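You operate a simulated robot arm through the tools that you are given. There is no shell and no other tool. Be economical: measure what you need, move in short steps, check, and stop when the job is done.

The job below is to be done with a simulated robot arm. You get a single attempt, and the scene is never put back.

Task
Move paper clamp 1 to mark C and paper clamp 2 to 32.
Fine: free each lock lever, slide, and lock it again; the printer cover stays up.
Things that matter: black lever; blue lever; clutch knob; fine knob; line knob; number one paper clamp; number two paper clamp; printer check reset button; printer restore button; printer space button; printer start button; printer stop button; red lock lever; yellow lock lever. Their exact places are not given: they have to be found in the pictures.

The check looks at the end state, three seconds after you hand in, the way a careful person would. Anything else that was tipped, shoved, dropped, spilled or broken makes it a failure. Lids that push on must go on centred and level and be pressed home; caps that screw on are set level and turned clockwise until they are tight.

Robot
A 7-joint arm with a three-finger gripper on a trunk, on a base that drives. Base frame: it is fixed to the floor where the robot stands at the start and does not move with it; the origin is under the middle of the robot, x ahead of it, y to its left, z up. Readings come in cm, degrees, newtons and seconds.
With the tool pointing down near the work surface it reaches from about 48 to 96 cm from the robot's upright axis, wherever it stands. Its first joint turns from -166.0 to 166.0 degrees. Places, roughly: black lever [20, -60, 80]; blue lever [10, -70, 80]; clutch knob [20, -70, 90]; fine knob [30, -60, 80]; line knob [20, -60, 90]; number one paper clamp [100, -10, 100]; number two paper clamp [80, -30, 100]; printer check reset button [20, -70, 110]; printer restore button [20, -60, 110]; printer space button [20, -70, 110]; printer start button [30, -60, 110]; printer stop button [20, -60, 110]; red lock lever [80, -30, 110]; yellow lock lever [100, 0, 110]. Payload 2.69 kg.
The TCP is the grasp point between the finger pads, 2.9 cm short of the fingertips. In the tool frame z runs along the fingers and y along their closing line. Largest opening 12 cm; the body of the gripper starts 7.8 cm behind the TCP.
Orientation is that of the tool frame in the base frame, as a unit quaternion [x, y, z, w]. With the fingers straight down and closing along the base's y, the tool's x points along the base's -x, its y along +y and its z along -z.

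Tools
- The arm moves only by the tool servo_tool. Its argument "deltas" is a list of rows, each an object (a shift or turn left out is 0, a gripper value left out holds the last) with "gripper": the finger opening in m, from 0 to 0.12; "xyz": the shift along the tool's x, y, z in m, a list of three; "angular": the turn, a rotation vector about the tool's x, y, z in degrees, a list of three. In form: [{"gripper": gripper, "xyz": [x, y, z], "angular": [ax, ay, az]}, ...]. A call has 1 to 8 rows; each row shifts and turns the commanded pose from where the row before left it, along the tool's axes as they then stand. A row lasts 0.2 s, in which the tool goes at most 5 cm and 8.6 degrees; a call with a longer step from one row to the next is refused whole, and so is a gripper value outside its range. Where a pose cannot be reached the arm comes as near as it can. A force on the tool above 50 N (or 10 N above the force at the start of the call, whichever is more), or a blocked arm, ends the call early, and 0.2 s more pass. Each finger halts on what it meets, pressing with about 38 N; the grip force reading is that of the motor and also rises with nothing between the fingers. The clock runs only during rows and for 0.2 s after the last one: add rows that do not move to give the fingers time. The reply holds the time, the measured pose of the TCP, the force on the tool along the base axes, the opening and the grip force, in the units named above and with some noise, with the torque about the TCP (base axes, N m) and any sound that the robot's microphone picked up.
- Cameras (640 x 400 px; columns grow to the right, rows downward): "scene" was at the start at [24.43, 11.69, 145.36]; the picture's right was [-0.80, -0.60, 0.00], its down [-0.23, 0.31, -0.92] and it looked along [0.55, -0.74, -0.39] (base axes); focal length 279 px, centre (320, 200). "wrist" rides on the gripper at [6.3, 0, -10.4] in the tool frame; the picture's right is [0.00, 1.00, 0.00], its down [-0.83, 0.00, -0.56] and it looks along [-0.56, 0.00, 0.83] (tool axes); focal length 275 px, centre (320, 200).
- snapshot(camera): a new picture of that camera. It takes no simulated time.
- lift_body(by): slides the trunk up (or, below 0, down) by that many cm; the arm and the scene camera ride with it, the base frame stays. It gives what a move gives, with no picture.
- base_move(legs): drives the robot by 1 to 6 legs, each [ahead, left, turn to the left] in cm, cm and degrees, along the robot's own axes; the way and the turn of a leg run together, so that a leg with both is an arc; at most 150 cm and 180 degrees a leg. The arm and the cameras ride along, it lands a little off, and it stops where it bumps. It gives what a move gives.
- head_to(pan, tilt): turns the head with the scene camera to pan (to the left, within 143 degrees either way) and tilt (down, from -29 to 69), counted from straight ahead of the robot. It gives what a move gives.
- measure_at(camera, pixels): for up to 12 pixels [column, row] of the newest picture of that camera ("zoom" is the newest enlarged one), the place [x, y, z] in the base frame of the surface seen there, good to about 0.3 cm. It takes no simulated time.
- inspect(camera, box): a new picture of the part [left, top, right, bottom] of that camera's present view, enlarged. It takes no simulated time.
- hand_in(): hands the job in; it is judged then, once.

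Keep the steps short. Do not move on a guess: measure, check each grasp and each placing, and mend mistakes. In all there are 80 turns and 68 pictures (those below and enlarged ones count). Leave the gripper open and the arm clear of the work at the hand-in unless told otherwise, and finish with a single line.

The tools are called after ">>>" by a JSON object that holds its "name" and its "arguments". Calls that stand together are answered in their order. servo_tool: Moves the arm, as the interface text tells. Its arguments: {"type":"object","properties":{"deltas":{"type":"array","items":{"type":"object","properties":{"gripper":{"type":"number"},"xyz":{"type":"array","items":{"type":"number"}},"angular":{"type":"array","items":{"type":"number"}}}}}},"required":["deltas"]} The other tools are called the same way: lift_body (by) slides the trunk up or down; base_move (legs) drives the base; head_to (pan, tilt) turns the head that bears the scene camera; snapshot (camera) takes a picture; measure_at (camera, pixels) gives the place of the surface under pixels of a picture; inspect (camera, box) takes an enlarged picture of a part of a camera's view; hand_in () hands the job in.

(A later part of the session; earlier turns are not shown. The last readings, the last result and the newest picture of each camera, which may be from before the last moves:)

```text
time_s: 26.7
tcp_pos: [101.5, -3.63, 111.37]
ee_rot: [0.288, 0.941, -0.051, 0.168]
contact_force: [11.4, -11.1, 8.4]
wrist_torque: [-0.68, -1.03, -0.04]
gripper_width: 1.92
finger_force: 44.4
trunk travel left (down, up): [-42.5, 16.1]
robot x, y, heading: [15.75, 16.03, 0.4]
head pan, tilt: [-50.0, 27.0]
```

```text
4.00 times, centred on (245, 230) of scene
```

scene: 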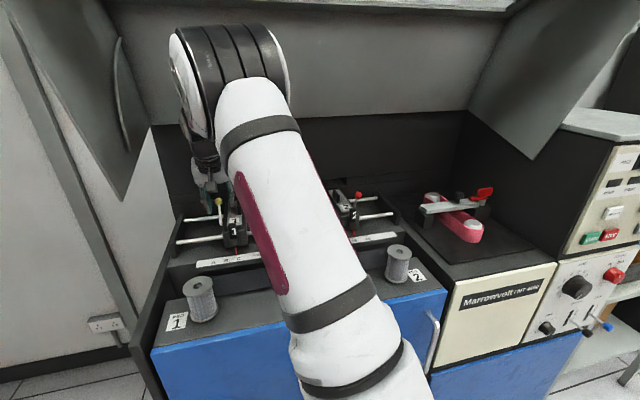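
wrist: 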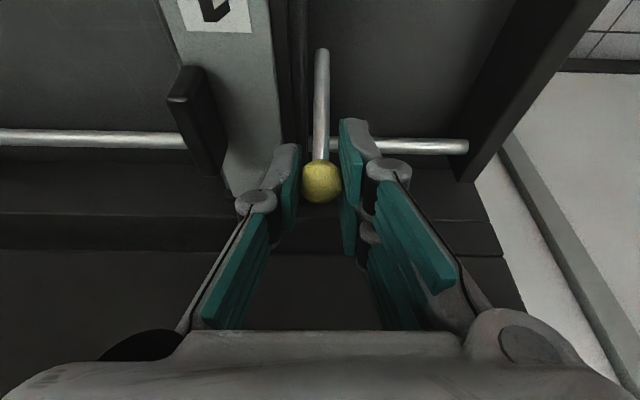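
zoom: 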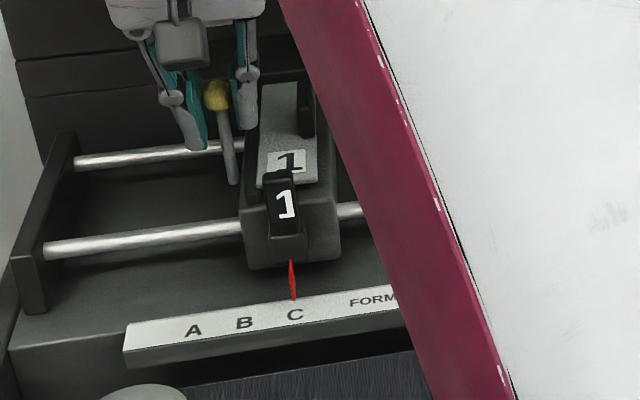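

The lever is now past upright with ~16 N resistance; pointer near C. I continue the second half.

>>> {"name": "servo_tool", "arguments": {"deltas": [{"xyz": [0.0101, 0, -0.0015]}, {"xyz": [0.0107, 0, 0.0001]}, {}]}}

>>> {"name": "inspect", "arguments": {"camera": "scene", "box": [165, 180, 325, 280]}}

>>> {"name": "inspect", "arguments": {"camera": "scene", "box": [215, 235, 255, 265]}}

```text
time_s: 27.5
tcp_pos: [99.6, -2.21, 110.64]
ee_rot: [0.288, 0.942, -0.052, 0.165]
contact_force: [2.3, 3.9, -0.5]
wrist_torque: [0.0, 0.01, 0.08]
gripper_width: 1.75
finger_force: 2.0
trunk travel left (down, up): [-42.5, 16.1]
robot x, y, heading: [15.52, 16.22, 0.2]
head pan, tilt: [-50.0, 27.0]
```

```text
4.00 times, centred on (245, 230) of scene
```

zoom: 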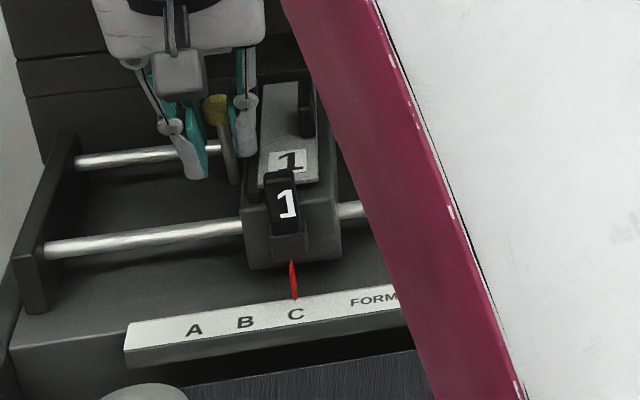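

```text
13.33 times, centred on (235, 250) of scene
```

zoom: 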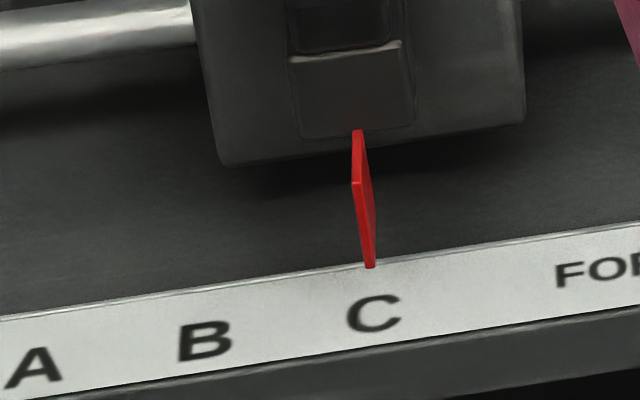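

The fingers slipped off the knob partway; the pointer stays within ~0.15 cm of C. I'll rise, close, and go behind the knob to push it the rest of the way forward.

>>> {"name": "servo_tool", "arguments": {"deltas": [{"xyz": [-0.0143, 0, -0.0374], "gripper": 0.0}, {"xyz": [-0.0072, 0, -0.0187]}, {"xyz": [-0.02, 0, 0.0077]}, {}]}}

>>> {"name": "snapshot", "arguments": {"camera": "wrist"}}

```text
time_s: 28.5
tcp_pos: [101.43, -3.62, 116.73]
ee_rot: [0.289, 0.941, -0.052, 0.167]
contact_force: [0.7, -0.8, -0.3]
wrist_torque: [-0.02, 0.02, 0.01]
gripper_width: 0.0
finger_force: 28.1
trunk travel left (down, up): [-42.5, 16.1]
robot x, y, heading: [15.42, 16.16, 0.4]
head pan, tilt: [-50.0, 27.0]
```

```text
24 pictures are left
```

wrist: 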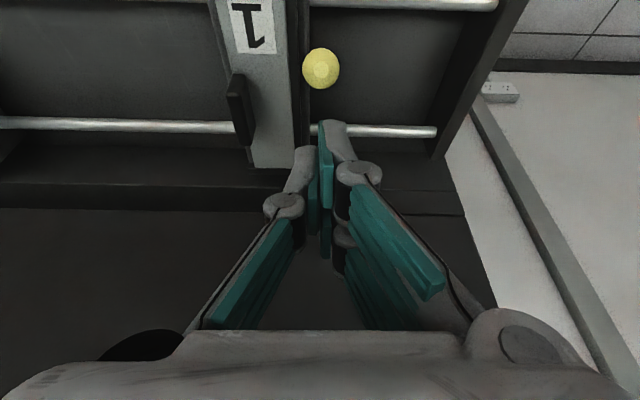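

>>> {"name": "measure_at", "arguments": {"camera": "wrist", "pixels": [[321, 68], [321, 80], [316, 56]]}}

```text
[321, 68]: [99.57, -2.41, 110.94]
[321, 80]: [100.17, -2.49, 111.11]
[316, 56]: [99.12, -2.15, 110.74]
```

The knob is already at t≈83.5, z≈110.9 — its original locked place. I confirm with a gentle forward push from behind.

>>> {"name": "servo_tool", "arguments": {"deltas": [{"xyz": [0.009, 0, 0.023]}, {"xyz": [0.008, 0, 0.021]}, {"xyz": [0.0065, 0, -0.0025]}, {"xyz": [0.0047, 0, -0.0018]}, {}]}}

```text
time_s: 29.3
tcp_pos: [101.79, -4.05, 112.7]
ee_rot: [0.288, 0.938, -0.055, 0.183]
contact_force: [10.2, -5.7, 1.0]
wrist_torque: [-0.1, -0.25, -0.01]
gripper_width: 0.01
finger_force: 28.7
trunk travel left (down, up): [-42.5, 16.1]
robot x, y, heading: [16.02, 16.13, 0.5]
head pan, tilt: [-50.0, 27.0]
stopped in row 3: the force on the tool passed its limit at 56 N (the readings are from after the stop); the commanded pose is now the measured one
```

>>> {"name": "snapshot", "arguments": {"camera": "wrist"}}

>>> {"name": "inspect", "arguments": {"camera": "scene", "box": [165, 165, 325, 280]}}

```text
23 pictures are left
```

wrist: 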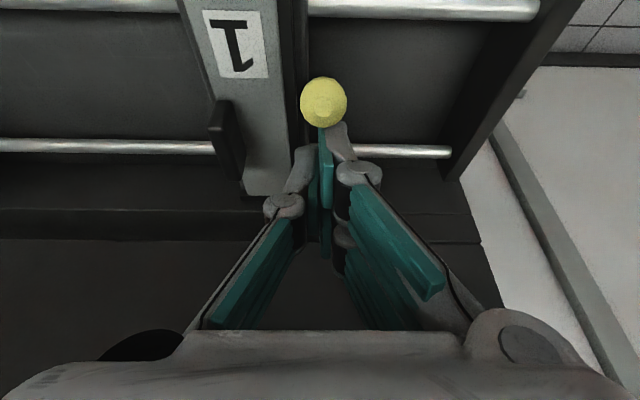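

```text
3.48 times, centred on (245, 222) of scene
```

zoom: 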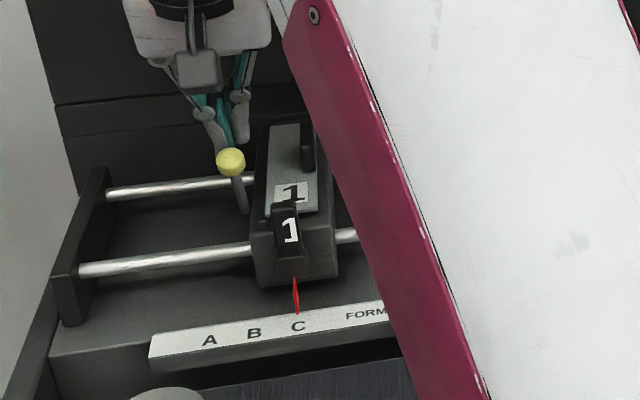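

Fingers press the knob's back against its end stop (56 N), pointer unchanged at C: clamp 1 is locked. Now I rise, level the tool, and travel toward clamp 2.

>>> {"name": "servo_tool", "arguments": {"deltas": [{"xyz": [-0.011, 0, -0.029]}, {"xyz": [-0.011, 0, -0.029]}, {"angular": [0, 7.3, 0]}, {"angular": [0, 7.3, 0]}, {"angular": [0, 7.3, 0]}, {"xyz": [0.02, -0.045, 0]}, {"xyz": [0.02, -0.045, 0]}, {"xyz": [0.02, -0.045, 0]}]}}

>>> {"name": "servo_tool", "arguments": {"deltas": [{"xyz": [0.015, -0.045, 0]}, {"xyz": [0.01, -0.045, 0]}, {"xyz": [0, -0.045, 0]}, {"xyz": [0, -0.045, 0]}, {}]}}

>>> {"name": "snapshot", "arguments": {"camera": "wrist"}}

```text
time_s: 31.1
tcp_pos: [89.05, -11.68, 118.73]
ee_rot: [0.293, 0.956, 0.002, -0.002]
contact_force: [1.2, 0.0, 0.2]
wrist_torque: [-0.01, 0.04, -0.01]
gripper_width: 0.0
finger_force: 28.4
trunk travel left (down, up): [-42.5, 16.1]
robot x, y, heading: [15.48, 16.29, 0.2]
head pan, tilt: [-50.0, 27.0]
```

```text
time_s: 32.3
tcp_pos: [76.96, -24.96, 118.63]
ee_rot: [0.293, 0.956, 0.002, -0.002]
contact_force: [0.8, -0.2, -0.3]
wrist_torque: [-0.01, -0.02, 0.02]
gripper_width: 0.0
finger_force: 28.6
trunk travel left (down, up): [-42.5, 16.1]
robot x, y, heading: [15.64, 16.28, 0.3]
head pan, tilt: [-50.0, 27.0]
```

```text
21 pictures are left
```

wrist: 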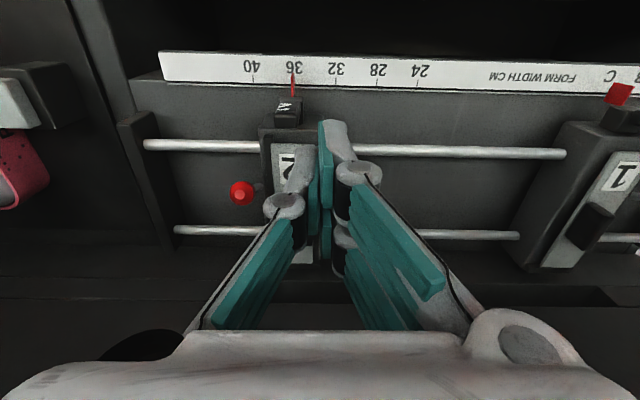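

Red knob at s≈16.65, t≈83.2. I move in front of it with a 0.8 cm finger gap so the round knob nests, and push it back.

>>> {"name": "servo_tool", "arguments": {"deltas": [{"xyz": [-0.01, -0.032, 0], "gripper": 0.008}, {"xyz": [-0.014, -0.0315, 0]}, {"xyz": [0, 0, 0.035]}, {"xyz": [0, 0, 0.034]}, {"xyz": [-0.01, 0, 0]}, {"xyz": [-0.01, 0, 0]}, {"xyz": [-0.01, 0, 0]}, {"xyz": [-0.01, 0, 0]}]}}

>>> {"name": "snapshot", "arguments": {"camera": "wrist"}}

```text
time_s: 34.1
tcp_pos: [78.64, -33.95, 111.95]
ee_rot: [0.295, 0.956, 0.001, 0.0]
contact_force: [-0.6, 0.2, -0.7]
wrist_torque: [-0.05, 0.0, -0.01]
gripper_width: 0.81
finger_force: 0.0
trunk travel left (down, up): [-42.5, 16.1]
robot x, y, heading: [15.46, 16.24, 0.1]
head pan, tilt: [-50.0, 27.0]
```

```text
20 pictures are left
```

wrist: 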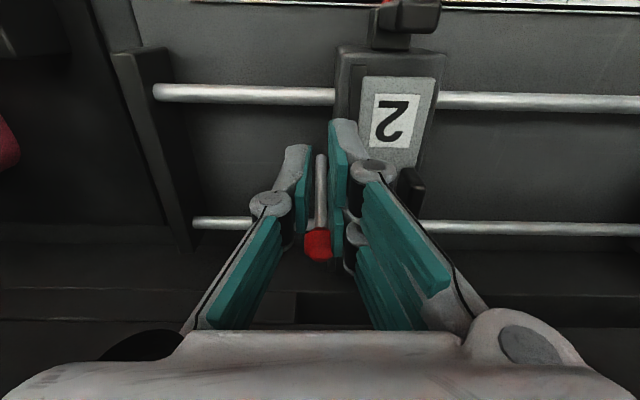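

Knob nests nicely and swings back. Continue to the stop.

>>> {"name": "servo_tool", "arguments": {"deltas": [{"xyz": [-0.009, 0, 0]}, {"xyz": [-0.009, 0, 0.002]}, {"xyz": [-0.009, 0, 0.003]}, {"xyz": [-0.009, 0, 0.003]}, {}]}}

>>> {"name": "snapshot", "arguments": {"camera": "wrist"}}

```text
time_s: 35.3
tcp_pos: [81.33, -35.99, 111.25]
ee_rot: [0.295, 0.956, 0.001, -0.003]
contact_force: [-29.2, 18.9, 13.3]
wrist_torque: [0.27, 0.91, -0.23]
gripper_width: 0.63
finger_force: 0.0
trunk travel left (down, up): [-42.5, 16.1]
robot x, y, heading: [15.67, 16.36, 0.3]
head pan, tilt: [-50.0, 27.0]
```

```text
19 pictures are left
```

wrist: 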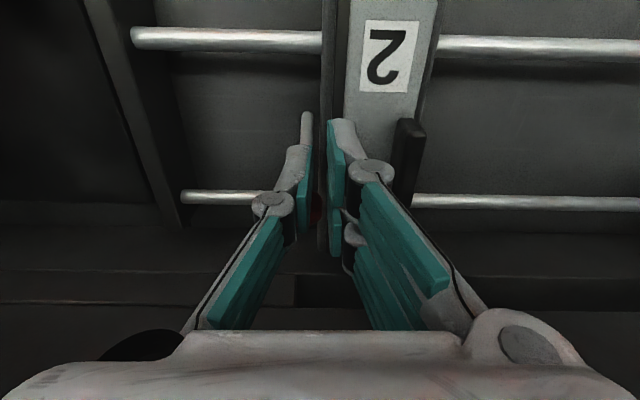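

35 N at the back stop: freed. I retreat, rise, open and centre over clamp 2's body.

>>> {"name": "servo_tool", "arguments": {"deltas": [{"xyz": [0.03, 0, 0]}, {"xyz": [0.03, 0, -0.03]}, {"xyz": [0, 0.02, -0.04]}, {"xyz": [0, 0.02, 0], "gripper": 0.11}, {}, {}]}}

>>> {"name": "snapshot", "arguments": {"camera": "wrist"}}

```text
time_s: 36.7
tcp_pos: [79.0, -29.39, 118.18]
ee_rot: [0.294, 0.956, 0.002, -0.001]
contact_force: [-0.1, -0.1, 0.1]
wrist_torque: [-0.02, -0.03, -0.01]
gripper_width: 10.98
finger_force: 0.1
trunk travel left (down, up): [-42.5, 16.1]
robot x, y, heading: [15.7, 15.89, 0.4]
head pan, tilt: [-50.0, 27.0]
```

```text
18 pictures are left
```

wrist: 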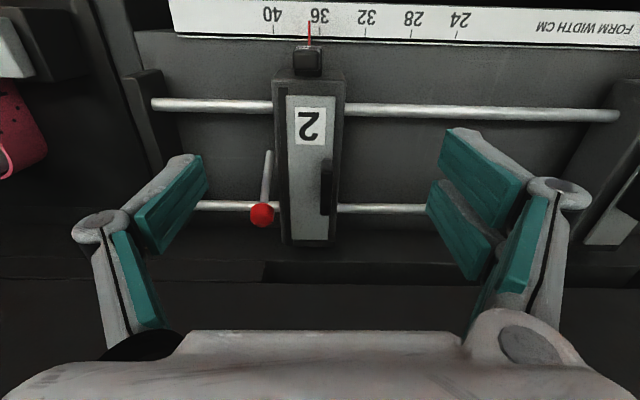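

Clamp 2 slid slightly (pointer col 309, near 36.8). I shift 1 cm and descend astride its body.

>>> {"name": "servo_tool", "arguments": {"deltas": [{"xyz": [0, -0.01, 0.035]}, {"xyz": [0, 0, 0.04]}, {"xyz": [0, 0, 0.025]}, {"xyz": [0, 0, 0.01]}, {"gripper": 0.065}, {"gripper": 0.055}, {"gripper": 0.045}, {}]}}

>>> {"name": "snapshot", "arguments": {"camera": "wrist"}}

```text
time_s: 38.5
tcp_pos: [78.49, -30.2, 107.12]
ee_rot: [0.294, 0.956, 0.003, -0.002]
contact_force: [1.5, 1.3, 0.4]
wrist_torque: [-0.01, -0.15, -1.07]
gripper_width: 5.88
finger_force: 45.2
trunk travel left (down, up): [-42.5, 16.1]
robot x, y, heading: [15.39, 16.04, 0.4]
head pan, tilt: [-50.0, 27.0]
```

```text
17 pictures are left
```

wrist: 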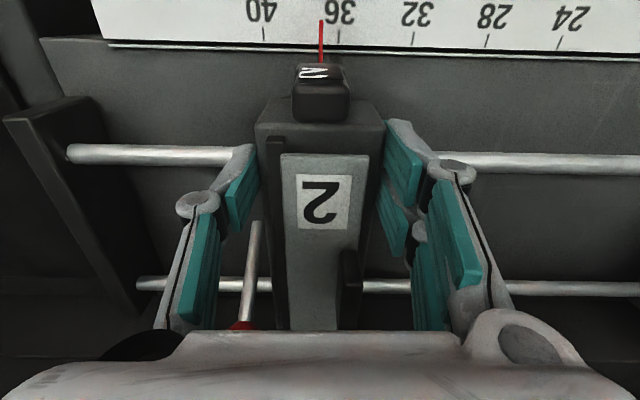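

Gripped. Pointer col 321, tick 32 at col 414, 75.5 px per 4 cm → 4.9 cm. Sliding along the rail.

>>> {"name": "servo_tool", "arguments": {"deltas": [{"xyz": [0, 0.007, 0]}, {"xyz": [0, 0.007, 0]}, {"xyz": [0, 0.007, 0]}, {"xyz": [0, 0.007, 0]}, {"xyz": [0, 0.007, 0]}, {"xyz": [0, 0.007, 0]}, {"xyz": [0, 0.007, 0]}, {}]}}

>>> {"name": "inspect", "arguments": {"camera": "wrist", "box": [220, 0, 420, 125]}}

```text
time_s: 40.3
tcp_pos: [81.46, -26.09, 107.09]
ee_rot: [0.294, 0.956, 0.001, 0.001]
contact_force: [20.3, -15.6, -1.5]
wrist_torque: [-0.45, -0.49, -1.21]
gripper_width: 5.86
finger_force: 44.7
trunk travel left (down, up): [-42.5, 16.1]
robot x, y, heading: [15.96, 15.95, 0.0]
head pan, tilt: [-50.0, 27.0]
```

```text
3.20 times, centred on (320, 62) of wrist
```

zoom: 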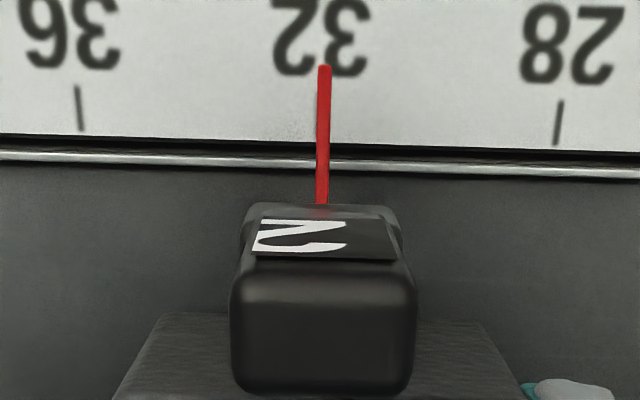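

Pointer is on 32. I release, rise, and look for the red knob.

>>> {"name": "servo_tool", "arguments": {"deltas": [{"xyz": [0.003, 0, 0]}, {"gripper": 0.07}, {"gripper": 0.1}, {"xyz": [0, 0, -0.045]}, {"xyz": [0, -0.01, -0.045]}, {"xyz": [0, -0.02, -0.02]}, {}]}}

>>> {"name": "snapshot", "arguments": {"camera": "wrist"}}

```text
time_s: 41.9
tcp_pos: [79.16, -28.6, 118.1]
ee_rot: [0.293, 0.956, 0.002, -0.001]
contact_force: [0.2, -0.2, -0.1]
wrist_torque: [-0.04, 0.0, 0.02]
gripper_width: 10.01
finger_force: 0.1
trunk travel left (down, up): [-42.5, 16.1]
robot x, y, heading: [15.6, 15.76, 0.2]
head pan, tilt: [-50.0, 27.0]
```

```text
15 pictures are left
```

wrist: 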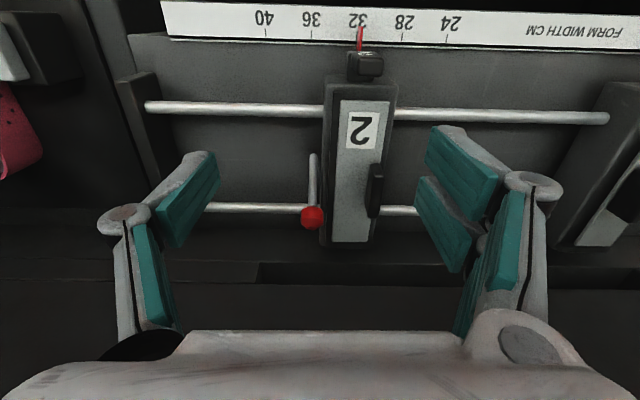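

Red knob at s≈20.55, t≈89.2; pointer still on 32. I pitch the tool, narrow the gap and go over and behind the knob, staying high.

>>> {"name": "servo_tool", "arguments": {"deltas": [{"angular": [0, -7, 0], "gripper": 0.008}, {"angular": [0, -7, 0]}, {"angular": [0, -7, 0]}, {"xyz": [-0.0305, -0.0067, 0.0117]}, {"xyz": [-0.0305, 0, 0.0117]}, {"xyz": [-0.0305, 0, 0.0117]}, {}]}}

>>> {"name": "snapshot", "arguments": {"camera": "wrist"}}

```text
time_s: 43.5
tcp_pos: [86.92, -34.52, 118.2]
ee_rot: [0.289, 0.94, -0.051, 0.173]
contact_force: [0.0, -1.0, 0.4]
wrist_torque: [-0.02, -0.03, -0.03]
gripper_width: 0.8
finger_force: 0.1
trunk travel left (down, up): [-42.5, 16.1]
robot x, y, heading: [15.8, 16.09, 0.1]
head pan, tilt: [-50.0, 27.0]
```

```text
14 pictures are left
```

wrist: 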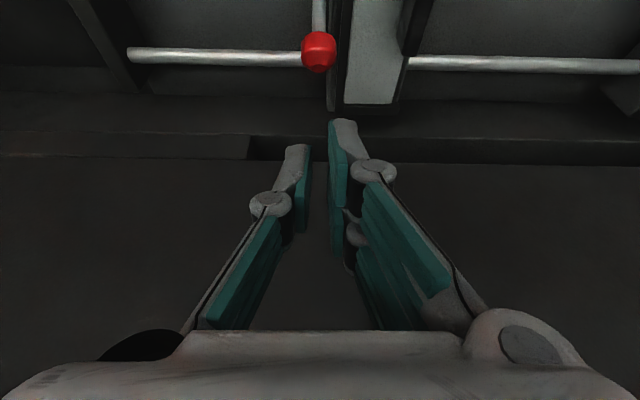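

Aligned (col 319). I descend behind the knob and pull forward gradually.

>>> {"name": "servo_tool", "arguments": {"deltas": [{"xyz": [0.0118, 0, 0.0308]}, {"xyz": [0.0118, 0, 0.0308]}, {"xyz": [0.0093, 0, -0.0036]}, {"xyz": [0.0093, 0, -0.0036]}, {}]}}

>>> {"name": "snapshot", "arguments": {"camera": "wrist"}}

```text
time_s: 44.7
tcp_pos: [85.22, -33.44, 111.6]
ee_rot: [0.289, 0.94, -0.051, 0.173]
contact_force: [0.4, -0.9, -0.4]
wrist_torque: [-0.01, 0.01, 0.0]
gripper_width: 0.8
finger_force: 0.0
trunk travel left (down, up): [-42.5, 16.1]
robot x, y, heading: [15.66, 15.91, 0.2]
head pan, tilt: [-50.0, 27.0]
```

```text
13 pictures are left
```

wrist: 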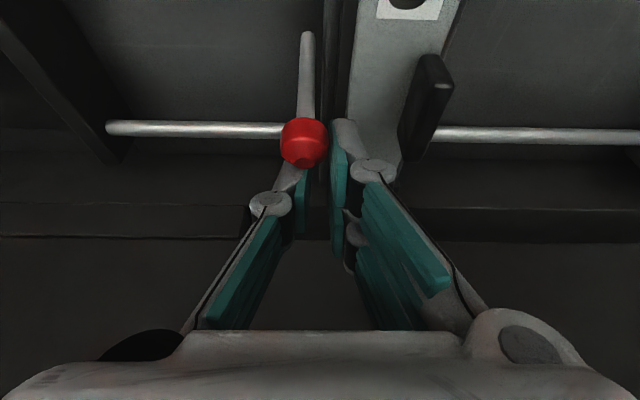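

The knob slipped to the left finger and the clamp moved about 0.5 cm. I back off, open around the knob, and grip it instead so I can correct the position.

>>> {"name": "servo_tool", "arguments": {"deltas": [{"xyz": [-0.016, 0, 0.0062]}, {"xyz": [0, -0.005, 0], "gripper": 0.04}, {}, {"xyz": [0.013, 0, -0.005]}, {"xyz": [0.013, 0, -0.005]}, {}]}}

>>> {"name": "snapshot", "arguments": {"camera": "wrist"}}

```text
time_s: 46.1
tcp_pos: [84.09, -33.36, 111.48]
ee_rot: [0.288, 0.94, -0.051, 0.173]
contact_force: [0.2, 0.2, 0.4]
wrist_torque: [0.02, -0.01, 0.02]
gripper_width: 4.0
finger_force: 0.1
trunk travel left (down, up): [-42.5, 16.1]
robot x, y, heading: [15.65, 15.74, 0.0]
head pan, tilt: [-50.0, 27.0]
```

```text
12 pictures are left
```

wrist: 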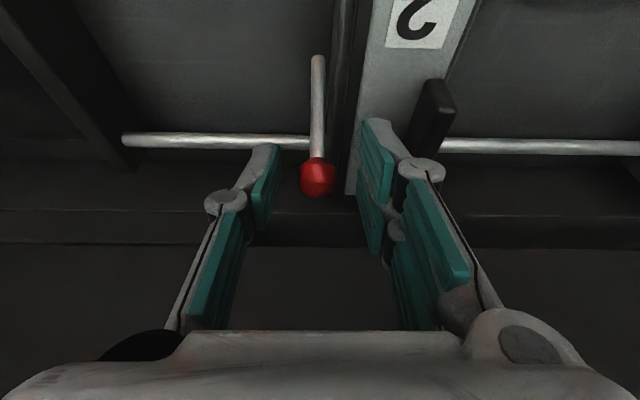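

Knob is centred between the pads. Closing.

>>> {"name": "servo_tool", "arguments": {"deltas": [{"gripper": 0.03}, {"gripper": 0.022}, {"gripper": 0.014}, {}]}}

>>> {"name": "inspect", "arguments": {"camera": "scene", "box": [270, 160, 430, 270]}}

```text
time_s: 47.1
tcp_pos: [83.97, -33.25, 111.4]
ee_rot: [0.289, 0.94, -0.051, 0.173]
contact_force: [-1.0, -0.9, 0.0]
wrist_torque: [0.0, 0.01, -0.02]
gripper_width: 1.94
finger_force: 44.6
trunk travel left (down, up): [-42.5, 16.1]
robot x, y, heading: [15.9, 15.83, 0.3]
head pan, tilt: [-50.0, 27.0]
```

```text
3.64 times, centred on (350, 215) of scene
```

zoom: 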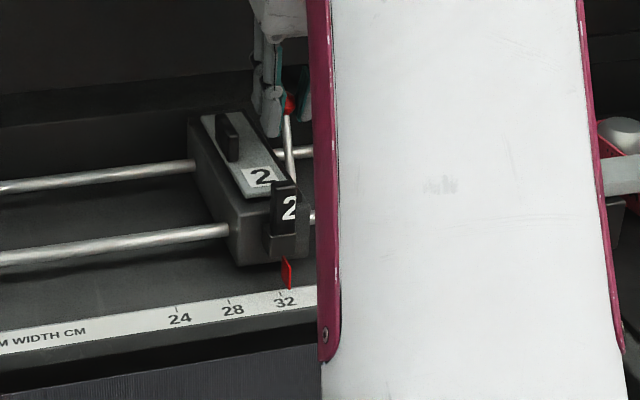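

>>> {"name": "inspect", "arguments": {"camera": "scene", "box": [312, 220, 352, 250]}}

>>> {"name": "measure_at", "arguments": {"camera": "zoom", "pixels": [[290, 200], [328, 205], [345, 205], [200, 225], [395, 195]]}}

```text
13.33 times, centred on (332, 235) of scene
```

zoom: 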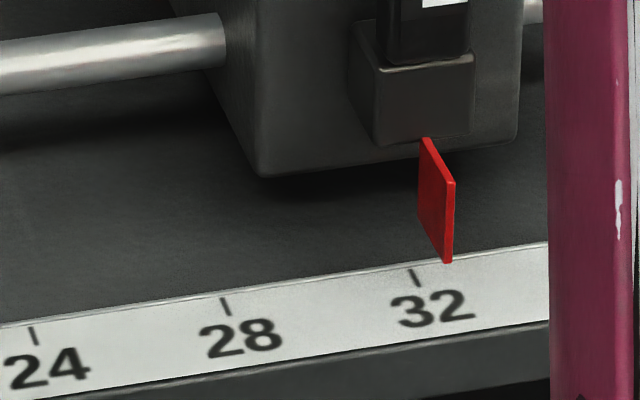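

```text
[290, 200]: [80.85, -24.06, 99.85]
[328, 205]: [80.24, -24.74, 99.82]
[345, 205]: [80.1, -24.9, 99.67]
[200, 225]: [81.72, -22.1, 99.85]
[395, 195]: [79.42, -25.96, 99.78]
```

>>> {"name": "measure_at", "arguments": {"camera": "zoom", "pixels": [[449, 245], [449, 215], [436, 200], [428, 165], [416, 278], [227, 307], [447, 272], [36, 337]]}}

```text
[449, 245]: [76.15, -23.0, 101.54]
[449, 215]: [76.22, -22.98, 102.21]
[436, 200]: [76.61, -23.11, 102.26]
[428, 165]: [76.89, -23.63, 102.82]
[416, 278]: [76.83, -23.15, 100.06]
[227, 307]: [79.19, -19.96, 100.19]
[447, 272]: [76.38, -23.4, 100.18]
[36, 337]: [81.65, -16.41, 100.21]
```

Pointer about 0.2 cm toward 36. I shift +0.25 cm with the knob gripped and check.

>>> {"name": "servo_tool", "arguments": {"deltas": [{"xyz": [0, 0.0025, 0]}, {}, {}]}}

>>> {"name": "inspect", "arguments": {"camera": "scene", "box": [312, 220, 352, 250]}}

>>> {"name": "measure_at", "arguments": {"camera": "zoom", "pixels": [[437, 245], [437, 230], [437, 215], [424, 200], [416, 165], [416, 278], [413, 271], [227, 307], [224, 300]]}}

```text
time_s: 47.9
tcp_pos: [84.31, -32.97, 111.46]
ee_rot: [0.289, 0.94, -0.051, 0.173]
contact_force: [2.6, -3.7, -2.0]
wrist_torque: [-0.2, -0.31, -0.02]
gripper_width: 1.94
finger_force: 44.1
trunk travel left (down, up): [-42.5, 16.1]
robot x, y, heading: [15.6, 15.78, 0.3]
head pan, tilt: [-50.0, 27.0]
```

```text
13.33 times, centred on (332, 235) of scene
```

zoom: 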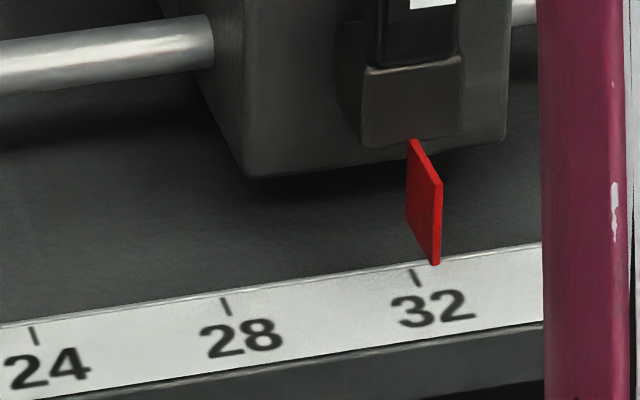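

```text
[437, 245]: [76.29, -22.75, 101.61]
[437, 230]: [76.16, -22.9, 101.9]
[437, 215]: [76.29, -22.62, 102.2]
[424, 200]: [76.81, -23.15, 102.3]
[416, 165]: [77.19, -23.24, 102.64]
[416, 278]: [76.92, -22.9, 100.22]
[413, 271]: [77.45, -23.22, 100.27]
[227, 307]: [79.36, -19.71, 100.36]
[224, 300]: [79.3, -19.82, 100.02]
```

Pointer s≈24.4, tick 32 ≈24.6. I add 0.25 cm (with a little allowance for drift) and swing the knob forward along its arc.

>>> {"name": "servo_tool", "arguments": {"deltas": [{"xyz": [0, 0.0025, 0]}, {"xyz": [0.008, 0, -0.0048]}, {"xyz": [0.0085, 0, -0.0036]}, {"xyz": [0.009, 0, -0.0024]}, {"xyz": [0.0094, 0, -0.0012]}, {"xyz": [0.0099, 0, 0.0001]}, {}]}}

>>> {"name": "inspect", "arguments": {"camera": "scene", "box": [272, 180, 372, 255]}}

>>> {"name": "measure_at", "arguments": {"camera": "zoom", "pixels": [[228, 120], [235, 125], [320, 190]]}}

```text
time_s: 49.5
tcp_pos: [80.54, -30.24, 110.87]
ee_rot: [0.289, 0.94, -0.052, 0.173]
contact_force: [-0.7, -0.2, 0.4]
wrist_torque: [-0.01, 0.02, -0.02]
gripper_width: 1.43
finger_force: 0.0
trunk travel left (down, up): [-42.5, 16.1]
robot x, y, heading: [15.79, 15.78, 0.2]
head pan, tilt: [-50.0, 27.0]
```

```text
5.33 times, centred on (322, 218) of scene
```

zoom: 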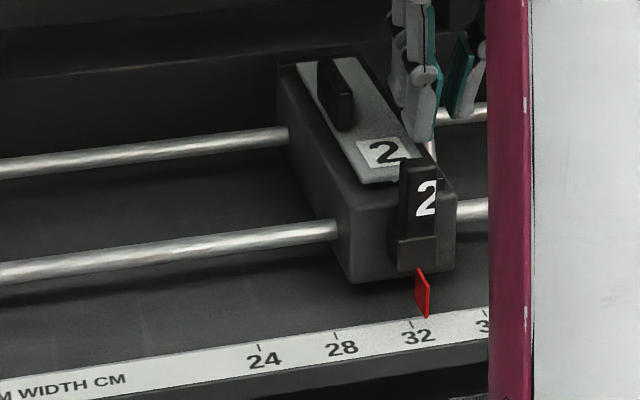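

```text
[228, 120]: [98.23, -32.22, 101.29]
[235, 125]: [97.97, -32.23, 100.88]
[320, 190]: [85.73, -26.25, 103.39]
```

Fingers slipped off near the end. I rise and look at where the knob ended up.

>>> {"name": "servo_tool", "arguments": {"deltas": [{"gripper": 0.04}, {"xyz": [-0.0143, 0, -0.0374]}, {"xyz": [-0.0072, 0, -0.0187], "gripper": 0.0}, {"xyz": [-0.02, 0, 0.0077]}, {}]}}

>>> {"name": "snapshot", "arguments": {"camera": "wrist"}}

```text
time_s: 50.7
tcp_pos: [82.38, -31.24, 117.06]
ee_rot: [0.29, 0.94, -0.052, 0.173]
contact_force: [-1.1, 0.2, -0.7]
wrist_torque: [0.0, 0.0, -0.03]
gripper_width: 0.0
finger_force: 28.3
trunk travel left (down, up): [-42.5, 16.1]
robot x, y, heading: [15.55, 16.02, 0.4]
head pan, tilt: [-50.0, 27.0]
```

```text
7 pictures are left
```

wrist: 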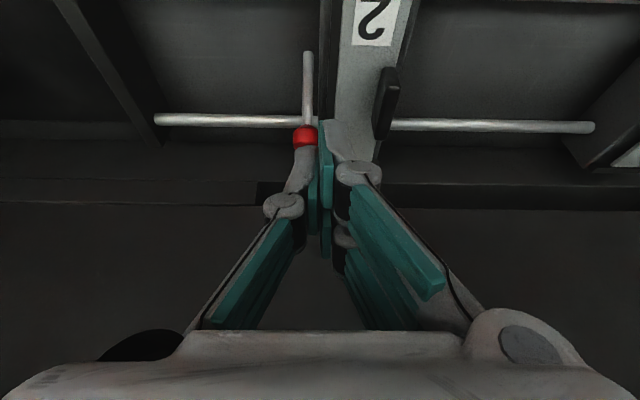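

The lever is still back. Measuring the knob.

>>> {"name": "measure_at", "arguments": {"camera": "wrist", "pixels": [[304, 133], [304, 142], [307, 80], [307, 60]]}}

```text
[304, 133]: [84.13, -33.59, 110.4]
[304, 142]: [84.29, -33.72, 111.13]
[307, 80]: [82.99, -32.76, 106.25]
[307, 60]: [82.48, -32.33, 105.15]
```

The shallow 0.8 cm gap was too small to hold the knob. I'll go behind it with a 1.5 cm gap, so the 1.95 cm knob nests firmly, and pull from there.

>>> {"name": "servo_tool", "arguments": {"deltas": [{"xyz": [-0.0266, -0.004, 0.0102], "gripper": 0.015}, {"xyz": [-0.0266, -0.004, 0.0102]}, {}, {"xyz": [0.0107, 0, 0.028]}, {"xyz": [0.0107, 0, 0.028]}, {"xyz": [0.006, 0, -0.0023]}, {"xyz": [0.005, 0, -0.0019]}, {}]}}

>>> {"name": "snapshot", "arguments": {"camera": "wrist"}}

```text
time_s: 52.5
tcp_pos: [85.66, -34.7, 111.1]
ee_rot: [0.289, 0.94, -0.052, 0.173]
contact_force: [-0.4, -1.9, 1.9]
wrist_torque: [-0.05, 0.04, 0.01]
gripper_width: 1.59
finger_force: 0.8
trunk travel left (down, up): [-42.5, 16.1]
robot x, y, heading: [15.21, 16.04, 0.2]
head pan, tilt: [-50.0, 27.0]
```

```text
6 pictures are left
```

wrist: 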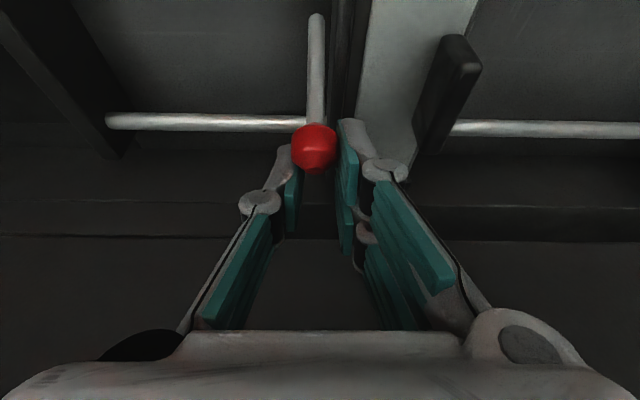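

Knob is nested. I bring it sideways to s≈20.7 (pointer to 32) and check the pointer.

>>> {"name": "servo_tool", "arguments": {"deltas": [{"xyz": [0.003, 0, -0.0011]}, {"xyz": [0.001, 0.0042, -0.0004]}, {"xyz": [0.001, 0.0041, -0.0004]}, {}]}}

>>> {"name": "inspect", "arguments": {"camera": "scene", "box": [282, 195, 362, 255]}}

```text
time_s: 53.5
tcp_pos: [85.63, -33.54, 111.09]
ee_rot: [0.29, 0.94, -0.052, 0.173]
contact_force: [0.5, -0.5, -0.7]
wrist_torque: [0.0, -0.02, 0.01]
gripper_width: 1.53
finger_force: 0.3
trunk travel left (down, up): [-42.5, 16.1]
robot x, y, heading: [15.83, 15.97, 0.1]
head pan, tilt: [-50.0, 27.0]
```

```text
6.67 times, centred on (322, 225) of scene
```

zoom: 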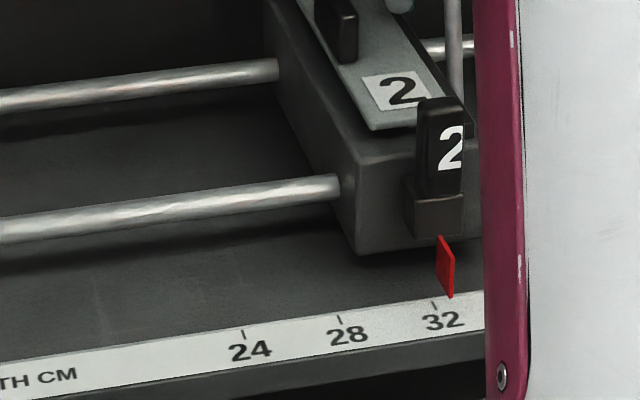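

The knob lags on one finger. I'll straddle and grip it, set the pointer exactly, then nest squarely behind it.

>>> {"name": "servo_tool", "arguments": {"deltas": [{"xyz": [-0.015, 0, 0.0057]}, {"xyz": [0, -0.0056, 0], "gripper": 0.04}, {}, {"xyz": [0.016, 0, -0.0061]}, {"xyz": [0.016, 0, -0.0061]}, {}, {"gripper": 0.025}, {"gripper": 0.014}]}}

>>> {"name": "servo_tool", "arguments": {"deltas": [{}, {"xyz": [0, 0.0022, 0]}, {"xyz": [0, 0.0023, 0]}, {}, {}]}}

>>> {"name": "inspect", "arguments": {"camera": "scene", "box": [282, 195, 362, 255]}}

```text
time_s: 55.3
tcp_pos: [83.75, -33.26, 111.02]
ee_rot: [0.289, 0.94, -0.051, 0.174]
contact_force: [-0.5, 0.5, -1.5]
wrist_torque: [-0.01, 0.06, 0.03]
gripper_width: 1.95
finger_force: 44.2
trunk travel left (down, up): [-42.5, 16.1]
robot x, y, heading: [15.55, 16.01, 0.5]
head pan, tilt: [-50.0, 27.0]
```

```text
time_s: 56.5
tcp_pos: [84.17, -32.69, 110.93]
ee_rot: [0.288, 0.94, -0.051, 0.173]
contact_force: [-2.6, 0.6, -1.2]
wrist_torque: [0.09, 0.12, -0.06]
gripper_width: 1.93
finger_force: 44.6
trunk travel left (down, up): [-42.5, 16.1]
robot x, y, heading: [15.74, 16.05, 0.3]
head pan, tilt: [-50.0, 27.0]
```

```text
6.67 times, centred on (322, 225) of scene
```

zoom: 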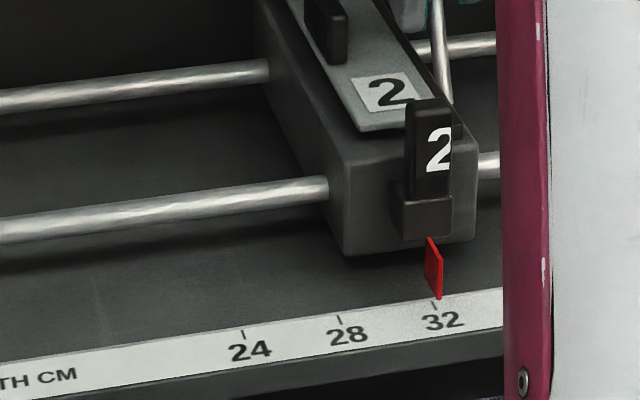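

>>> {"name": "measure_at", "arguments": {"camera": "zoom", "pixels": [[440, 290], [439, 280], [440, 270], [433, 265], [434, 305], [433, 302], [340, 320], [244, 334]]}}

```text
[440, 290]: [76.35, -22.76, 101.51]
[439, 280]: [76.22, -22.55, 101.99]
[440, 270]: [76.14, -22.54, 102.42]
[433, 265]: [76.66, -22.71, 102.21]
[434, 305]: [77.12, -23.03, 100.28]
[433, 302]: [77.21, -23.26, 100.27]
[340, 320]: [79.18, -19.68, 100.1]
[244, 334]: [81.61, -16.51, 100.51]
```

Pointer s≈24.54 vs tick 32 ≈24.58: aligned. I release, back off behind the knob at exactly this lateral spot, narrow to 1.5 cm and start pulling.

>>> {"name": "servo_tool", "arguments": {"deltas": [{"gripper": 0.04}, {}, {"xyz": [-0.0164, 0, 0.0063]}, {"xyz": [-0.0164, 0, 0.0063]}, {"gripper": 0.015}, {}, {"xyz": [0.0091, 0, -0.0035]}, {"xyz": [0.0091, 0, -0.0035]}]}}

>>> {"name": "servo_tool", "arguments": {"deltas": [{"xyz": [0.0091, 0, -0.0035]}, {"xyz": [0.0091, 0, -0.0035]}, {}]}}

>>> {"name": "snapshot", "arguments": {"camera": "wrist"}}

```text
time_s: 58.3
tcp_pos: [85.59, -33.59, 111.08]
ee_rot: [0.289, 0.94, -0.052, 0.173]
contact_force: [2.4, -2.0, 5.4]
wrist_torque: [0.09, 0.01, -0.03]
gripper_width: 1.75
finger_force: 20.5
trunk travel left (down, up): [-42.5, 16.1]
robot x, y, heading: [15.56, 15.82, 0.1]
head pan, tilt: [-50.0, 27.0]
```

```text
time_s: 59.1
tcp_pos: [83.67, -32.35, 110.94]
ee_rot: [0.288, 0.941, -0.05, 0.172]
contact_force: [0.0, -0.6, 0.9]
wrist_torque: [0.02, -0.01, -0.01]
gripper_width: 1.51
finger_force: 0.1
trunk travel left (down, up): [-42.5, 16.1]
robot x, y, heading: [15.64, 16.18, 0.3]
head pan, tilt: [-50.0, 27.0]
```

```text
3 pictures are left
```

wrist: 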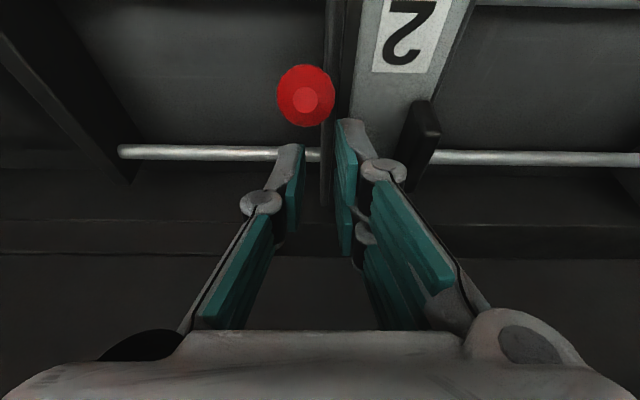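

The lever appears to have snapped over forward. Measuring the knob and clamp.

>>> {"name": "measure_at", "arguments": {"camera": "wrist", "pixels": [[306, 95], [306, 101], [302, 80], [410, 15]]}}

```text
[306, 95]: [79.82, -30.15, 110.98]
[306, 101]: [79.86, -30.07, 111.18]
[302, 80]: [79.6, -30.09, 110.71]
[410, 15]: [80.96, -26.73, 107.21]
```

Knob at t≈82.9, z≈111 — locked side. I give a gentle confirming push with closed fingers.

>>> {"name": "servo_tool", "arguments": {"deltas": [{"xyz": [0, -0.003, 0], "gripper": 0.0}, {}, {"xyz": [0.007, 0, -0.0027]}, {"xyz": [0.007, 0, -0.0027]}, {"xyz": [0.006, 0, -0.0023]}, {"xyz": [0.003, 0, -0.0012]}]}}

```text
time_s: 60.5
tcp_pos: [82.02, -30.77, 111.04]
ee_rot: [0.287, 0.941, -0.048, 0.173]
contact_force: [29.9, 18.9, 2.3]
wrist_torque: [0.39, 0.07, -0.43]
gripper_width: 0.6
finger_force: 28.5
trunk travel left (down, up): [-42.5, 16.1]
robot x, y, heading: [15.91, 15.98, 0.3]
head pan, tilt: [-50.0, 27.0]
```

There's sideways force; I back straight off and rise.

>>> {"name": "servo_tool", "arguments": {"deltas": [{"xyz": [-0.01, 0, 0.0038]}, {"xyz": [-0.012, 0, 0.0046]}, {"xyz": [-0.0143, 0, -0.0374]}, {"xyz": [-0.0107, 0, -0.028]}, {"angular": [0, 7.1, 0]}, {"angular": [0, 7.1, 0]}, {"angular": [0, 7.1, 0]}]}}

>>> {"name": "servo_tool", "arguments": {"deltas": [{"xyz": [0.03, 0.012, -0.01], "gripper": 0.12}, {"xyz": [0.03, 0.012, -0.01]}, {"xyz": [0.03, 0.011, 0]}, {}, {}]}}

>>> {"name": "snapshot", "arguments": {"camera": "wrist"}}

```text
time_s: 62.1
tcp_pos: [83.58, -32.72, 118.11]
ee_rot: [0.294, 0.956, 0.003, -0.004]
contact_force: [-0.3, 0.3, 0.9]
wrist_torque: [0.01, 0.0, 0.03]
gripper_width: 0.0
finger_force: 29.0
trunk travel left (down, up): [-42.5, 16.1]
robot x, y, heading: [15.3, 15.96, 0.2]
head pan, tilt: [-50.0, 27.0]
```

```text
time_s: 63.3
tcp_pos: [78.07, -24.59, 120.27]
ee_rot: [0.294, 0.956, 0.004, -0.004]
contact_force: [0.3, 0.4, -0.4]
wrist_torque: [0.0, 0.03, -0.01]
gripper_width: 12.03
finger_force: 0.0
trunk travel left (down, up): [-42.5, 16.1]
robot x, y, heading: [15.66, 15.96, 0.5]
head pan, tilt: [-50.0, 27.0]
```

```text
2 pictures are left
```

wrist: 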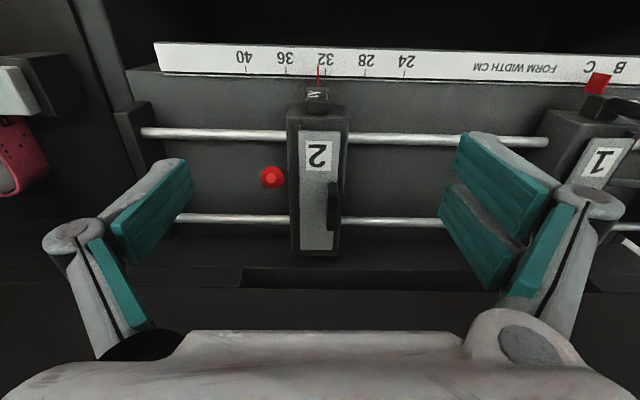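

Pointer now reads ~32.8 (col 318 vs tick 326): it drifted during the snap and my confirming push. I'll redo it properly: free the lever again, reset with a small allowance, relock without the extra push.

>>> {"name": "servo_tool", "arguments": {"deltas": [{"xyz": [-0.0085, -0.0205, 0], "gripper": 0.015}, {"xyz": [-0.0085, -0.0205, 0]}, {"xyz": [0, 0, 0.043]}, {"xyz": [0, 0, 0.042]}, {}]}}

>>> {"name": "servo_tool", "arguments": {"deltas": [{"xyz": [-0.01, 0, 0]}, {"xyz": [-0.01, 0, 0]}, {"xyz": [-0.01, 0, 0]}, {"xyz": [-0.01, 0, 0]}, {"xyz": [-0.012, 0, 0]}, {"xyz": [-0.012, 0, 0]}, {"xyz": [-0.012, 0, -0.001]}, {}]}}

```text
time_s: 64.5
tcp_pos: [77.08, -28.89, 111.59]
ee_rot: [0.293, 0.956, 0.003, -0.004]
contact_force: [0.9, 0.3, 0.6]
wrist_torque: [-0.03, 0.01, -0.04]
gripper_width: 1.48
finger_force: 0.1
trunk travel left (down, up): [-42.5, 16.1]
robot x, y, heading: [15.22, 16.21, -0.2]
head pan, tilt: [-50.0, 27.0]
```

```text
time_s: 66.3
tcp_pos: [83.44, -33.26, 111.34]
ee_rot: [0.294, 0.956, 0.004, -0.006]
contact_force: [-14.6, 8.1, -16.9]
wrist_torque: [0.57, 0.88, 0.02]
gripper_width: 1.93
finger_force: 44.3
trunk travel left (down, up): [-42.5, 16.1]
robot x, y, heading: [15.48, 16.03, 0.5]
head pan, tilt: [-50.0, 27.0]
```

The knob has worked its way between the pads (1.93 cm, gripped) at t≈87.6. I carry it a bit further back to its stop.

>>> {"name": "servo_tool", "arguments": {"deltas": [{"xyz": [-0.007, 0, 0.001]}, {"xyz": [-0.007, 0, 0.002]}, {}]}}

```text
time_s: 67.1
tcp_pos: [84.52, -34.05, 111.34]
ee_rot: [0.293, 0.956, 0.003, -0.003]
contact_force: [-15.2, 12.4, -0.6]
wrist_torque: [0.68, 1.31, -0.01]
gripper_width: 1.83
finger_force: 44.0
trunk travel left (down, up): [-42.5, 16.1]
robot x, y, heading: [15.64, 15.95, 0.2]
head pan, tilt: [-50.0, 27.0]
```

Now at t≈89 — the back stop. I test that the clamp slides freely by moving +1.0 cm along the rail with the knob gripped.

>>> {"name": "servo_tool", "arguments": {"deltas": [{"xyz": [0.003, 0, 0]}, {"xyz": [0, 0.005, 0]}, {"xyz": [0, 0.005, 0]}, {}, {}]}}

```text
time_s: 68.3
tcp_pos: [85.06, -33.14, 111.47]
ee_rot: [0.294, 0.956, 0.002, -0.002]
contact_force: [12.1, -7.5, 3.9]
wrist_torque: [-0.4, -0.73, -0.04]
gripper_width: 1.87
finger_force: 43.7
trunk travel left (down, up): [-42.5, 16.1]
robot x, y, heading: [15.23, 15.78, 0.1]
head pan, tilt: [-50.0, 27.0]
```

The clamp is free (almost no lateral force). I set the knob to s≈20.68 (pointer at 32), release, rise, and turn the hand 90° so the fingers can hold the knob front-and-back, giving a positive swing with no sideways drift.

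>>> {"name": "servo_tool", "arguments": {"deltas": [{"xyz": [0, -0.0014, 0]}, {}, {}, {"gripper": 0.04}, {}, {"xyz": [0, 0, -0.035]}, {"xyz": [0, 0, -0.035]}, {}]}}

>>> {"name": "servo_tool", "arguments": {"deltas": [{"angular": [0, 0, 8.5]}, {"angular": [0, 0, 8.5]}, {"angular": [0, 0, 8.5]}, {"angular": [0, 0, 8.5]}, {"angular": [0, 0, 8.5]}, {"angular": [0, 0, 8.5]}, {}]}}

>>> {"name": "servo_tool", "arguments": {"deltas": [{"angular": [0, 0, 8.5]}, {"angular": [0, 0, 8.5]}, {"angular": [0, 0, 8.5]}, {"angular": [0, 0, 8.5]}, {"angular": [0, 0, 5]}, {"gripper": 0.05}, {}]}}

```text
time_s: 70.1
tcp_pos: [85.0, -33.24, 118.32]
ee_rot: [0.294, 0.956, 0.002, -0.003]
contact_force: [-1.8, 0.0, -0.2]
wrist_torque: [-0.01, 0.0, -0.03]
gripper_width: 4.0
finger_force: 0.1
trunk travel left (down, up): [-42.5, 16.1]
robot x, y, heading: [15.75, 16.09, 0.3]
head pan, tilt: [-50.0, 27.0]
```

```text
time_s: 71.7
tcp_pos: [84.74, -33.19, 118.3]
ee_rot: [0.677, 0.736, 0.002, -0.005]
contact_force: [0.4, 0.6, -0.2]
wrist_torque: [0.04, 0.02, -0.01]
gripper_width: 3.99
finger_force: 0.1
trunk travel left (down, up): [-42.5, 16.1]
robot x, y, heading: [15.6, 16.03, 0.4]
head pan, tilt: [-50.0, 27.0]
```

```text
time_s: 73.3
tcp_pos: [84.72, -33.23, 118.34]
ee_rot: [0.884, 0.468, -0.001, -0.004]
contact_force: [0.8, 0.0, -0.2]
wrist_torque: [-0.03, -0.01, -0.04]
gripper_width: 5.03
finger_force: 0.0
trunk travel left (down, up): [-42.5, 16.1]
robot x, y, heading: [15.73, 16.02, 0.3]
head pan, tilt: [-50.0, 27.0]
```

Hand turned. The knob should be right below, between the open fingers; I descend to z≈112.3 and close gently.

>>> {"name": "servo_tool", "arguments": {"deltas": [{"xyz": [0, 0.002, 0.03]}, {"xyz": [0, 0, 0.03]}, {}, {"gripper": 0.035}, {"gripper": 0.025}, {"gripper": 0.015}, {}]}}

```text
time_s: 74.9
tcp_pos: [84.84, -33.38, 112.41]
ee_rot: [0.883, 0.469, 0.0, -0.004]
contact_force: [3.4, -1.5, 4.3]
wrist_torque: [-0.05, -0.09, -0.08]
gripper_width: 1.94
finger_force: 45.0
trunk travel left (down, up): [-42.5, 16.1]
robot x, y, heading: [15.95, 15.95, 0.3]
head pan, tilt: [-50.0, 27.0]
```

Knob held front-and-back (1.94 cm). I swing it forward along its arc.

>>> {"name": "servo_tool", "arguments": {"deltas": [{"xyz": [0, -0.009, -0.0026]}, {"xyz": [0, -0.009, -0.0013]}, {"xyz": [0, -0.009, -0.0002]}, {"xyz": [0, -0.009, 0.0009]}, {"xyz": [0, -0.009, 0.0022]}, {"xyz": [0, -0.009, 0.003]}, {}]}}

```text
time_s: 76.5
tcp_pos: [80.65, -30.32, 112.0]
ee_rot: [0.883, 0.468, -0.001, -0.006]
contact_force: [9.6, -4.0, -9.5]
wrist_torque: [-0.36, -0.37, -0.02]
gripper_width: 1.92
finger_force: 44.0
trunk travel left (down, up): [-42.5, 16.1]
robot x, y, heading: [15.37, 16.07, 0.2]
head pan, tilt: [-50.0, 27.0]
```

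The knob is forward at t≈83.7, still held. A small further press to the stop, then I check the pointer from the scene camera.

>>> {"name": "servo_tool", "arguments": {"deltas": [{"xyz": [0, -0.004, 0.001]}, {}, {}]}}

>>> {"name": "inspect", "arguments": {"camera": "scene", "box": [282, 195, 362, 255]}}

```text
time_s: 77.3
tcp_pos: [80.47, -30.23, 112.01]
ee_rot: [0.883, 0.469, 0.0, -0.003]
contact_force: [21.8, -14.9, -5.0]
wrist_torque: [-0.42, -0.76, 0.01]
gripper_width: 1.89
finger_force: 44.1
trunk travel left (down, up): [-42.5, 16.1]
robot x, y, heading: [15.48, 15.81, 0.2]
head pan, tilt: [-50.0, 27.0]
```

```text
6.67 times, centred on (322, 225) of scene
```

zoom: 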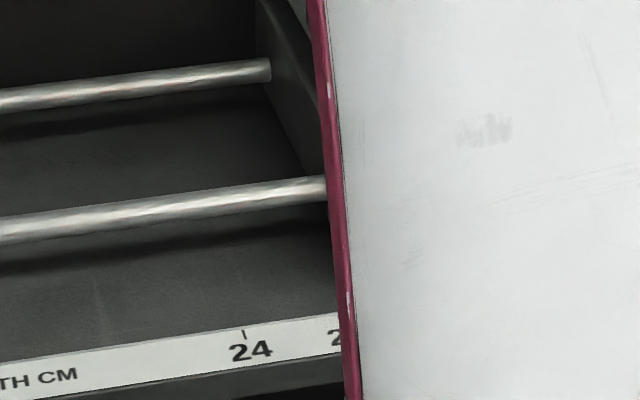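

The arm hides the pointer, but the visible features match the aligned picture (front rail meets the body at col 327 vs 328, back rail at 271 vs 269), so clamp 2 is within ~0.1 cm of 32. I relieve the pressure, release, and rise.

>>> {"name": "servo_tool", "arguments": {"deltas": [{"xyz": [0, 0.005, 0]}, {}, {"gripper": 0.03}, {"gripper": 0.05}, {}, {"xyz": [0, 0, -0.04]}, {"xyz": [0, 0, -0.04]}, {"xyz": [0, -0.03, -0.03]}]}}

>>> {"name": "servo_tool", "arguments": {"deltas": [{"angular": [0, 0, -8.5]}, {"angular": [0, 0, -8.5]}, {"angular": [0, 0, -8.5]}, {"angular": [0, 0, -8.5]}, {"angular": [0, 0, -8.5]}, {"angular": [0, 0, -8.5]}, {}]}}

>>> {"name": "servo_tool", "arguments": {"deltas": [{"angular": [0, 0, -8.5]}, {"angular": [0, 0, -8.5]}, {"angular": [0, 0, -8.5]}, {"angular": [0, 0, -8.5]}, {"angular": [0, 0, -5]}, {}]}}

>>> {"name": "servo_tool", "arguments": {"deltas": [{"xyz": [0.025, 0.038, -0.005], "gripper": 0.12}, {"xyz": [0.025, 0.038, -0.005]}, {"xyz": [0.025, 0.038, -0.005]}, {"xyz": [0.025, 0.038, -0.005]}, {}]}}

```text
time_s: 79.1
tcp_pos: [78.15, -28.86, 123.0]
ee_rot: [0.883, 0.469, -0.001, -0.005]
contact_force: [-0.8, -0.3, -0.2]
wrist_torque: [0.02, 0.08, 0.01]
gripper_width: 5.02
finger_force: 0.1
trunk travel left (down, up): [-42.5, 16.1]
robot x, y, heading: [15.71, 15.74, 0.0]
head pan, tilt: [-50.0, 27.0]
```

```text
time_s: 80.7
tcp_pos: [78.18, -28.76, 123.09]
ee_rot: [0.595, 0.803, 0.001, -0.005]
contact_force: [-0.4, -0.1, 0.1]
wrist_torque: [-0.05, 0.0, 0.03]
gripper_width: 5.0
finger_force: 0.0
trunk travel left (down, up): [-42.5, 16.1]
robot x, y, heading: [15.52, 16.12, 0.6]
head pan, tilt: [-50.0, 27.0]
```

```text
time_s: 82.1
tcp_pos: [78.2, -28.78, 123.1]
ee_rot: [0.293, 0.956, 0.002, -0.003]
contact_force: [-0.3, 0.8, 1.0]
wrist_torque: [0.02, 0.0, 0.0]
gripper_width: 5.02
finger_force: 0.1
trunk travel left (down, up): [-42.5, 16.1]
robot x, y, heading: [15.78, 15.76, 0.3]
head pan, tilt: [-50.0, 27.0]
```

```text
time_s: 83.3
tcp_pos: [78.38, -10.49, 125.17]
ee_rot: [0.294, 0.956, 0.003, -0.004]
contact_force: [-0.2, -0.2, 0.6]
wrist_torque: [0.01, -0.02, -0.01]
gripper_width: 12.0
finger_force: 0.1
trunk travel left (down, up): [-42.5, 16.1]
robot x, y, heading: [15.65, 16.06, 0.4]
head pan, tilt: [-50.0, 27.0]
```

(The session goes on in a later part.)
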